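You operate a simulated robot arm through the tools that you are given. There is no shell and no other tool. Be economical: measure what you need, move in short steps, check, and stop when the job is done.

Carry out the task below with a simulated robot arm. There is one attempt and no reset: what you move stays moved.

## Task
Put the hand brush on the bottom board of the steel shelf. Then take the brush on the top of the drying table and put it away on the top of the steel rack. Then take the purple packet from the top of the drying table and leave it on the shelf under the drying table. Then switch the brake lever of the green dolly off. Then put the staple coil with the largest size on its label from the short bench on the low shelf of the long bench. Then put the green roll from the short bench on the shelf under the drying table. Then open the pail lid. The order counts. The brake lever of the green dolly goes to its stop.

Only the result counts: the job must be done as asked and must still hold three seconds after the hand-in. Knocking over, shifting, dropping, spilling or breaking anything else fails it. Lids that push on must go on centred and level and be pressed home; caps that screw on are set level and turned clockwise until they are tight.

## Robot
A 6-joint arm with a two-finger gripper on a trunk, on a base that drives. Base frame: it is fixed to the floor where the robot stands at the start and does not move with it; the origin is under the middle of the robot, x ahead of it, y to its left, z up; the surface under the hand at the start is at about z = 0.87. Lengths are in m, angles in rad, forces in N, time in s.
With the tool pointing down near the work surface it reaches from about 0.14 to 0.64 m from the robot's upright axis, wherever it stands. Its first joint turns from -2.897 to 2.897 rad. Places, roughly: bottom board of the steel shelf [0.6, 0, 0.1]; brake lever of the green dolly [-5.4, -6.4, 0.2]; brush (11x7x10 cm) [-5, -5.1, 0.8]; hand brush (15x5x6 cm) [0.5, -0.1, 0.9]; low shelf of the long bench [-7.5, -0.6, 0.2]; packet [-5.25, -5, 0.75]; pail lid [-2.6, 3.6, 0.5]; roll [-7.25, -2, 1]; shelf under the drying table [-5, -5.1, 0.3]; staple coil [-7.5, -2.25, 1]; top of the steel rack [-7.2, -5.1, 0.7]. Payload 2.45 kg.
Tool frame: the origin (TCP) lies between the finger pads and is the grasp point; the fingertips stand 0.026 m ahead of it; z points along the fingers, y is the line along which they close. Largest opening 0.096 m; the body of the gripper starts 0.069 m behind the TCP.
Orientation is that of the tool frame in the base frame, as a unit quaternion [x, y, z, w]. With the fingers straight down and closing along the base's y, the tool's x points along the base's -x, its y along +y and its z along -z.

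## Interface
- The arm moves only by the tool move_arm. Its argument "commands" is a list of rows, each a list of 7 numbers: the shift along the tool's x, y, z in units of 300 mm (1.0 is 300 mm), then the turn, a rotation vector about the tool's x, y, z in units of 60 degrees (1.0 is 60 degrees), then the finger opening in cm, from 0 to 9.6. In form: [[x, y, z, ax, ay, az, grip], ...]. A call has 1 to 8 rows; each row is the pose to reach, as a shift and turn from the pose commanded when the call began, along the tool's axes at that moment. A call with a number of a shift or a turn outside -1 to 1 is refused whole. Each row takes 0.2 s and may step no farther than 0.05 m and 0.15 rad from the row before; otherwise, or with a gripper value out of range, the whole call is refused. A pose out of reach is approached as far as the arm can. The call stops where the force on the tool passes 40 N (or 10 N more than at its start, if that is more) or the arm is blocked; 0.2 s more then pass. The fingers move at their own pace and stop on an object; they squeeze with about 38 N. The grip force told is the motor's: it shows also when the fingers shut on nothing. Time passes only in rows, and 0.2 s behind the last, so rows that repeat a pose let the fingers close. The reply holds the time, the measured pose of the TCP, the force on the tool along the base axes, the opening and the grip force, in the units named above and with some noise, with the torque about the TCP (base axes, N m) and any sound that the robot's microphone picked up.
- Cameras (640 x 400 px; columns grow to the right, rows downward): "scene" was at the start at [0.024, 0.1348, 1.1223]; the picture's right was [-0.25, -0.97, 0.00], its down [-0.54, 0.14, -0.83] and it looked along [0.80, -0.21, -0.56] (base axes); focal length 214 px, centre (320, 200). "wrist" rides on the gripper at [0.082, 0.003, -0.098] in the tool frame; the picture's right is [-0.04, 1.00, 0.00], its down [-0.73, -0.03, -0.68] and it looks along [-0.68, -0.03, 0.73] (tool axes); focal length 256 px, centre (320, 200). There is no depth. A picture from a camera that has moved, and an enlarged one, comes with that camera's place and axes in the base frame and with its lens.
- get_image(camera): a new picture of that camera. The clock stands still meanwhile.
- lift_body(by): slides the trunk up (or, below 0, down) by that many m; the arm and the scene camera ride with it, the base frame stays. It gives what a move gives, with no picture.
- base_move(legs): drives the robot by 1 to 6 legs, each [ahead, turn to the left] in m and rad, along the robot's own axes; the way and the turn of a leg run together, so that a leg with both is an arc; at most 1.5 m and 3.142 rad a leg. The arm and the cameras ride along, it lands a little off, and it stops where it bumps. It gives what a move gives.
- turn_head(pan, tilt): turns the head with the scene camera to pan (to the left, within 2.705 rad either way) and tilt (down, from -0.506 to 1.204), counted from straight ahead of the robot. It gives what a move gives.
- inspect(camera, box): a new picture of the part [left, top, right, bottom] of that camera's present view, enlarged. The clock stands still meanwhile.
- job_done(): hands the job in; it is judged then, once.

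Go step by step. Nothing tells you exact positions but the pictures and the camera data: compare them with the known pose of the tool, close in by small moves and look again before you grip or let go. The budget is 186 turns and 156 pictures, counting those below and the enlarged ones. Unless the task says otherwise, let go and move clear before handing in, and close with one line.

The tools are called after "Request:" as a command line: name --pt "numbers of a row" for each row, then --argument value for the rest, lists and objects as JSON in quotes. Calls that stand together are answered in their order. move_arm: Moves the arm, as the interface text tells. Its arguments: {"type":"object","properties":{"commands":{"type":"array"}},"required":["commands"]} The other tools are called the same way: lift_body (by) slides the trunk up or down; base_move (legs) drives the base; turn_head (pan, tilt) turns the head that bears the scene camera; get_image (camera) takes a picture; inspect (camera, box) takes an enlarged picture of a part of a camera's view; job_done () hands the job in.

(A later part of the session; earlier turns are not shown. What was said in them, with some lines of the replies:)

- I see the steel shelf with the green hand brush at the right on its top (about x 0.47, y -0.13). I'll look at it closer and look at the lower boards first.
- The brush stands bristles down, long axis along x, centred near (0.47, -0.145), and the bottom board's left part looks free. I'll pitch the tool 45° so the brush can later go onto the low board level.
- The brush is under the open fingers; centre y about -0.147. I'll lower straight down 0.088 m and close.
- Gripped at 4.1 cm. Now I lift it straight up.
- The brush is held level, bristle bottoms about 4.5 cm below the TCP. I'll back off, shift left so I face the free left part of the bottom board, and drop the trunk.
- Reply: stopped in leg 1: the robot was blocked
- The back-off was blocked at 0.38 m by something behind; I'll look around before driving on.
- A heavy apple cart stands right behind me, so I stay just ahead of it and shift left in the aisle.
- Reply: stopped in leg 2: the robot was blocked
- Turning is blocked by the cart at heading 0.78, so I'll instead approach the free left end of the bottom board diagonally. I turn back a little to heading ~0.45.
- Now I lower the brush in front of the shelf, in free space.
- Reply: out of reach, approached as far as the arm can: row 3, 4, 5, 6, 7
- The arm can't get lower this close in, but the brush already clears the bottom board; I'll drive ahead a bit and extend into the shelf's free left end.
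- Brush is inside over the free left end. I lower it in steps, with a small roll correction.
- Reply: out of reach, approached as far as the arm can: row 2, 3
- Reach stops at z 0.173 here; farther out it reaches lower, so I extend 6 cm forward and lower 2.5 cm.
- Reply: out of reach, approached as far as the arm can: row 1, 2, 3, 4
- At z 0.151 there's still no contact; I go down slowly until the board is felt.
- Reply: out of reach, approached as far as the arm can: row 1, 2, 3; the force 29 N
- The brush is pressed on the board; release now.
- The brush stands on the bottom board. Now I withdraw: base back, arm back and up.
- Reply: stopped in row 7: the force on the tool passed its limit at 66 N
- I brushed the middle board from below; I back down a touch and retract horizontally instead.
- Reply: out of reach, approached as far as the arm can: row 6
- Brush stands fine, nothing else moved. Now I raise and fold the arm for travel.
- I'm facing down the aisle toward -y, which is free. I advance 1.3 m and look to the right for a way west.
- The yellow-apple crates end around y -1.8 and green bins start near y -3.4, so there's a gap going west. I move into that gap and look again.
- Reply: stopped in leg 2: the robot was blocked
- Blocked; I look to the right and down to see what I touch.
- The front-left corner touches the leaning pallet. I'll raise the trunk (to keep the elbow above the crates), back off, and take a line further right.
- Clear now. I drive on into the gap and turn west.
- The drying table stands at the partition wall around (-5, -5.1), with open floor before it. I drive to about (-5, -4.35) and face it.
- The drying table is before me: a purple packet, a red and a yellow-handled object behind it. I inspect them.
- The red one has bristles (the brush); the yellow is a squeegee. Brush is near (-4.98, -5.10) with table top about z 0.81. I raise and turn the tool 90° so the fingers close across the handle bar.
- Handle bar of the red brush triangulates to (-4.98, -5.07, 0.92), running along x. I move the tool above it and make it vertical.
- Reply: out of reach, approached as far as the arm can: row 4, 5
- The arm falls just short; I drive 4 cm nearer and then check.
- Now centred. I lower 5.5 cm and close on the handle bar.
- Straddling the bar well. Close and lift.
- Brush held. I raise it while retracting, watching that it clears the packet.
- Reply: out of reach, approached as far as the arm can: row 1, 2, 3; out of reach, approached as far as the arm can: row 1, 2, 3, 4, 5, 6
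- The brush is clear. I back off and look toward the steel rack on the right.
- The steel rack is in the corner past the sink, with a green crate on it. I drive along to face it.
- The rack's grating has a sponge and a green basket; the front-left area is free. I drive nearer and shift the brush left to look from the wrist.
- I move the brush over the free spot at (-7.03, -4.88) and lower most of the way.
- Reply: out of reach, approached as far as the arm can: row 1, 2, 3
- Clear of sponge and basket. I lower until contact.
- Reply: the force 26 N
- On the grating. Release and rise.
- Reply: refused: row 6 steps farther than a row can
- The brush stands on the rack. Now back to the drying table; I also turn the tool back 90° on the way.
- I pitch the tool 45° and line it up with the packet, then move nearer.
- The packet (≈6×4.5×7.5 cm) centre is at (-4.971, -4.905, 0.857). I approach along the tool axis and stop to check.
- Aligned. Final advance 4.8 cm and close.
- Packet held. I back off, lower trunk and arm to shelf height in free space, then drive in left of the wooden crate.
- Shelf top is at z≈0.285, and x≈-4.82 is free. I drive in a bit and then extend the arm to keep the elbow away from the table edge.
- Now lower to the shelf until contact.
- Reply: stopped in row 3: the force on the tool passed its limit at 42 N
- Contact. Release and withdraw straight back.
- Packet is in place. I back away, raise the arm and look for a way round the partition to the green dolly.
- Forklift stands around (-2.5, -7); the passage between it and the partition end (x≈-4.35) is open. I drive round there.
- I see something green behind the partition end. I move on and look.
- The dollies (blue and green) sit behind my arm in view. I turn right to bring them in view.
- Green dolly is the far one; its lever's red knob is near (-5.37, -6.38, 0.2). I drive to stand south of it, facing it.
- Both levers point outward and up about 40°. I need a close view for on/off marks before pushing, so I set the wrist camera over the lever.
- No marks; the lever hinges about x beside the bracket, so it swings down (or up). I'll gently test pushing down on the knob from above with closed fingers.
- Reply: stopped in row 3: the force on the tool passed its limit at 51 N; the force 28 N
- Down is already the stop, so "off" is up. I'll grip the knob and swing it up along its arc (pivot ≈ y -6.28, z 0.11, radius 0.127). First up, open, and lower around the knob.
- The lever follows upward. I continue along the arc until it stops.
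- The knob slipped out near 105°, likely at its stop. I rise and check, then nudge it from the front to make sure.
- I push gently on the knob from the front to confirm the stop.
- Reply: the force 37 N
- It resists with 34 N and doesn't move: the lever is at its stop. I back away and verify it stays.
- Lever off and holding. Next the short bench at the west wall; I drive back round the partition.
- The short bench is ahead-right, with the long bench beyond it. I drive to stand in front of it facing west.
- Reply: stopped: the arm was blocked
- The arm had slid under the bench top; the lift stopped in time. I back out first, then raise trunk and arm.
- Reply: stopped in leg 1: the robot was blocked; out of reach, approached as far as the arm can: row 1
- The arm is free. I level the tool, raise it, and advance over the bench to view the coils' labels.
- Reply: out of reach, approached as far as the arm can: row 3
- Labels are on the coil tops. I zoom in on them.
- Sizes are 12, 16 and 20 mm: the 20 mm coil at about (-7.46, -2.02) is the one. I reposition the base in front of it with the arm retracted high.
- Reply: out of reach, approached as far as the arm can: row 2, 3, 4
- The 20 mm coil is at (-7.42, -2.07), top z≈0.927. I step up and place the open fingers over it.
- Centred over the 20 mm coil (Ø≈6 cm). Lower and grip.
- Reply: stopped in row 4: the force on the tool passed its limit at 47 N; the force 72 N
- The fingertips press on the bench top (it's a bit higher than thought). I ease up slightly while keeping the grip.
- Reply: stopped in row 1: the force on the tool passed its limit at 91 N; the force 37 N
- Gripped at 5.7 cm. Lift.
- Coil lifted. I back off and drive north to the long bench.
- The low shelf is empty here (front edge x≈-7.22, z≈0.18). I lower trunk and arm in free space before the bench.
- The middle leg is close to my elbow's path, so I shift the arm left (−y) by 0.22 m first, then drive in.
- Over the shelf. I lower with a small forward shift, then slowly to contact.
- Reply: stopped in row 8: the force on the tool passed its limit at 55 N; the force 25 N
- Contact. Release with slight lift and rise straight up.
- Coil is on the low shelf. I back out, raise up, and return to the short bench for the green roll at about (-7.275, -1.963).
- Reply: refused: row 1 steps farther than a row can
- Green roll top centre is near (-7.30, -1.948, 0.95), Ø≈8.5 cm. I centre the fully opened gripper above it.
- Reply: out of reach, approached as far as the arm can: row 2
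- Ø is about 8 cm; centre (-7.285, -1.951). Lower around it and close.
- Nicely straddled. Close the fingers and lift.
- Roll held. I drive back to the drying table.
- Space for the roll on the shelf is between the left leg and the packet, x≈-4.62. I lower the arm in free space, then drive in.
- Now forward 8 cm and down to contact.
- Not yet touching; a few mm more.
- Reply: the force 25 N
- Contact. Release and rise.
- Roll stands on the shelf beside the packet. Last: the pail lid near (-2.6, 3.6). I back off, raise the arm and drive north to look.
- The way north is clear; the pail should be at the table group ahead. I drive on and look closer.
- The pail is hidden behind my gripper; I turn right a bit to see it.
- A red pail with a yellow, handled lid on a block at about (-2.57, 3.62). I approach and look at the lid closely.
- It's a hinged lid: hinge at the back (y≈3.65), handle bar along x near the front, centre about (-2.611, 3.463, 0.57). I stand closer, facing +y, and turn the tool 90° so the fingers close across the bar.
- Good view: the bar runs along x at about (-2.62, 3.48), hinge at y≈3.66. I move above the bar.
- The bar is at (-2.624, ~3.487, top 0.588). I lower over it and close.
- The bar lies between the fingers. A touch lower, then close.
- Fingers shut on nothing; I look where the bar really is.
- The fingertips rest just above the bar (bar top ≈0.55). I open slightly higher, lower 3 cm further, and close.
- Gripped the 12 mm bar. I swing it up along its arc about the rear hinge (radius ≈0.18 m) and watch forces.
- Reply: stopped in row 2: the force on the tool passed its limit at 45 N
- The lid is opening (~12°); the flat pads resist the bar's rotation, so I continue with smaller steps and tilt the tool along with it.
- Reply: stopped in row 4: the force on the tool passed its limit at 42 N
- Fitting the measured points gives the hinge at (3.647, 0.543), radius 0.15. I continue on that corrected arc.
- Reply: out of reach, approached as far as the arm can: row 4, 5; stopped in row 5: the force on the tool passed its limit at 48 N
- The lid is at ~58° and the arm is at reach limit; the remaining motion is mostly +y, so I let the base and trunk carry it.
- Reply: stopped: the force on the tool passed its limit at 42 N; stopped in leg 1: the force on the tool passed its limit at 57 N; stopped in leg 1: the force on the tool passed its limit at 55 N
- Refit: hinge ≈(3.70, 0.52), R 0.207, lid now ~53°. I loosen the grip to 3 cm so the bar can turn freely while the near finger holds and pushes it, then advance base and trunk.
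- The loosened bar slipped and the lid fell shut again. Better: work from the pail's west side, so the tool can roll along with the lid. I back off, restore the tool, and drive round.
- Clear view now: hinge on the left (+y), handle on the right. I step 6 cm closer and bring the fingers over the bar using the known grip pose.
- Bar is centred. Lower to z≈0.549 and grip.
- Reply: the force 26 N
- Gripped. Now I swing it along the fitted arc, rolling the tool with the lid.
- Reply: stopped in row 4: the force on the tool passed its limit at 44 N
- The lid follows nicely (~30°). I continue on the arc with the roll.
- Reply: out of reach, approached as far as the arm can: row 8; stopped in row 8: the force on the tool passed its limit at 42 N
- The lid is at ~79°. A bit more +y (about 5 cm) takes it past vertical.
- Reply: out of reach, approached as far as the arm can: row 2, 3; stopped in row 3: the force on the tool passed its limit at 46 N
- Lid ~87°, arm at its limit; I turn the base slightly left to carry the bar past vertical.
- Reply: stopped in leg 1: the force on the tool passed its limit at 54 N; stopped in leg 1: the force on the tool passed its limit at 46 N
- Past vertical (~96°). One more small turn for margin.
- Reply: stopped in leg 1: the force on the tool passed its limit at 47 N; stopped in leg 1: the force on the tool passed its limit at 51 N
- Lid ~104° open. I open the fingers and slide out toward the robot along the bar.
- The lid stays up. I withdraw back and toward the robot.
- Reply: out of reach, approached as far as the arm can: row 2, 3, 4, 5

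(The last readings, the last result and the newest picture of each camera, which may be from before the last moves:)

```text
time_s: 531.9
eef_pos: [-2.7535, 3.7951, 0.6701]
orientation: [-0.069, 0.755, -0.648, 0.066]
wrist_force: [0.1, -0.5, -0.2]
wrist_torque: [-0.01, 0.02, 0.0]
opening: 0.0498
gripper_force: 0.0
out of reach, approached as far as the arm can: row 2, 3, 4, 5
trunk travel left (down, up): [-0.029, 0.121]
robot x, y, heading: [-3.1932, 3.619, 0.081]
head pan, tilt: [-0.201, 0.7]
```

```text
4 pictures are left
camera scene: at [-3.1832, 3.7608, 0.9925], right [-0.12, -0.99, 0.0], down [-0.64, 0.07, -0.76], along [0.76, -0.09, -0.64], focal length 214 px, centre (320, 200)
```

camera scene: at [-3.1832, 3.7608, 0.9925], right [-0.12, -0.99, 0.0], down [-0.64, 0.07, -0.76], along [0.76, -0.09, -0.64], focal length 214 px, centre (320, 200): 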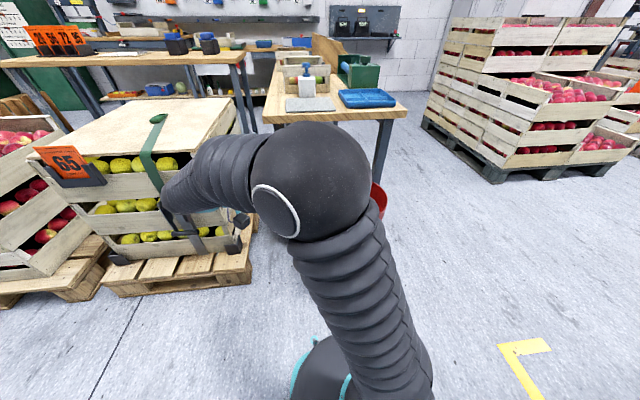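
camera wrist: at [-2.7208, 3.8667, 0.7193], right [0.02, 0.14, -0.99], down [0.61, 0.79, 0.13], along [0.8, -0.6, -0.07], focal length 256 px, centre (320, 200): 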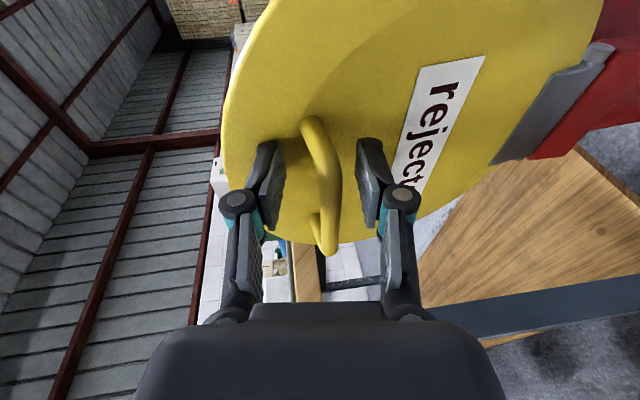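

Clear of the handle. I back the base away and check the lid.

Request:
base_move --legs '[[-0.45, 0]]'

Request:
turn_head --pan -0.35 --tilt 0.5

Request:
get_image --camera "scene"

```text
time_s: 534.6
eef_pos: [-3.1974, 3.7569, 0.6691]
orientation: [-0.07, 0.755, -0.648, 0.067]
wrist_force: [-0.4, 0.2, -0.2]
wrist_torque: [-0.02, -0.03, 0.01]
opening: 0.0501
gripper_force: 0.1
trunk travel left (down, up): [-0.029, 0.121]
robot x, y, heading: [-3.6352, 3.5834, 0.086]
head pan, tilt: [-0.201, 0.7]
```

```text
time_s: 535.3
eef_pos: [-3.1994, 3.7577, 0.6687]
orientation: [-0.07, 0.755, -0.648, 0.067]
wrist_force: [1.6, -0.8, -0.5]
wrist_torque: [-0.02, 0.01, 0.01]
opening: 0.0503
gripper_force: 0.1
trunk travel left (down, up): [-0.029, 0.121]
robot x, y, heading: [-3.6369, 3.5815, 0.086]
head pan, tilt: [-0.351, 0.499]
```

```text
3 pictures are left
camera scene: at [-3.6254, 3.7087, 1.0102], right [-0.26, -0.97, 0.0], down [-0.46, 0.13, -0.88], along [0.85, -0.23, -0.48], focal length 214 px, centre (320, 200)
```

scene: 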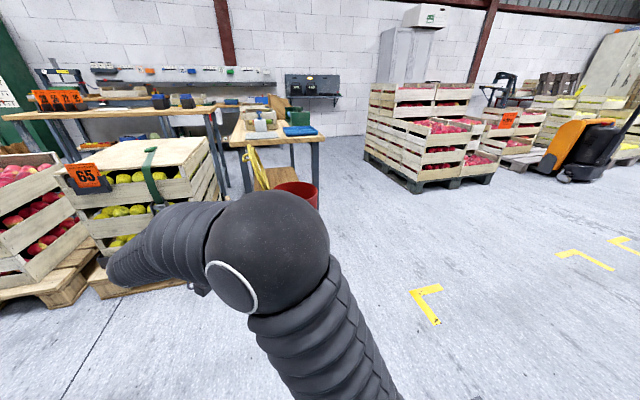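

The pail stands open, with the lid leaning back past vertical and the gripper clear. I hand in.

Request:
job_done

```text
The job is handed in.
```

I did all seven steps in the order given and handed the job in, ending with the pail lid open past vertical and the gripper clear. On the way, the base bumped the apple cart, a leaning pallet and something behind the short bench, and the arm touched the undersides of the steel shelf's middle board and the short bench top. I saw nothing shift, though I never saw what the base touched behind the bench.
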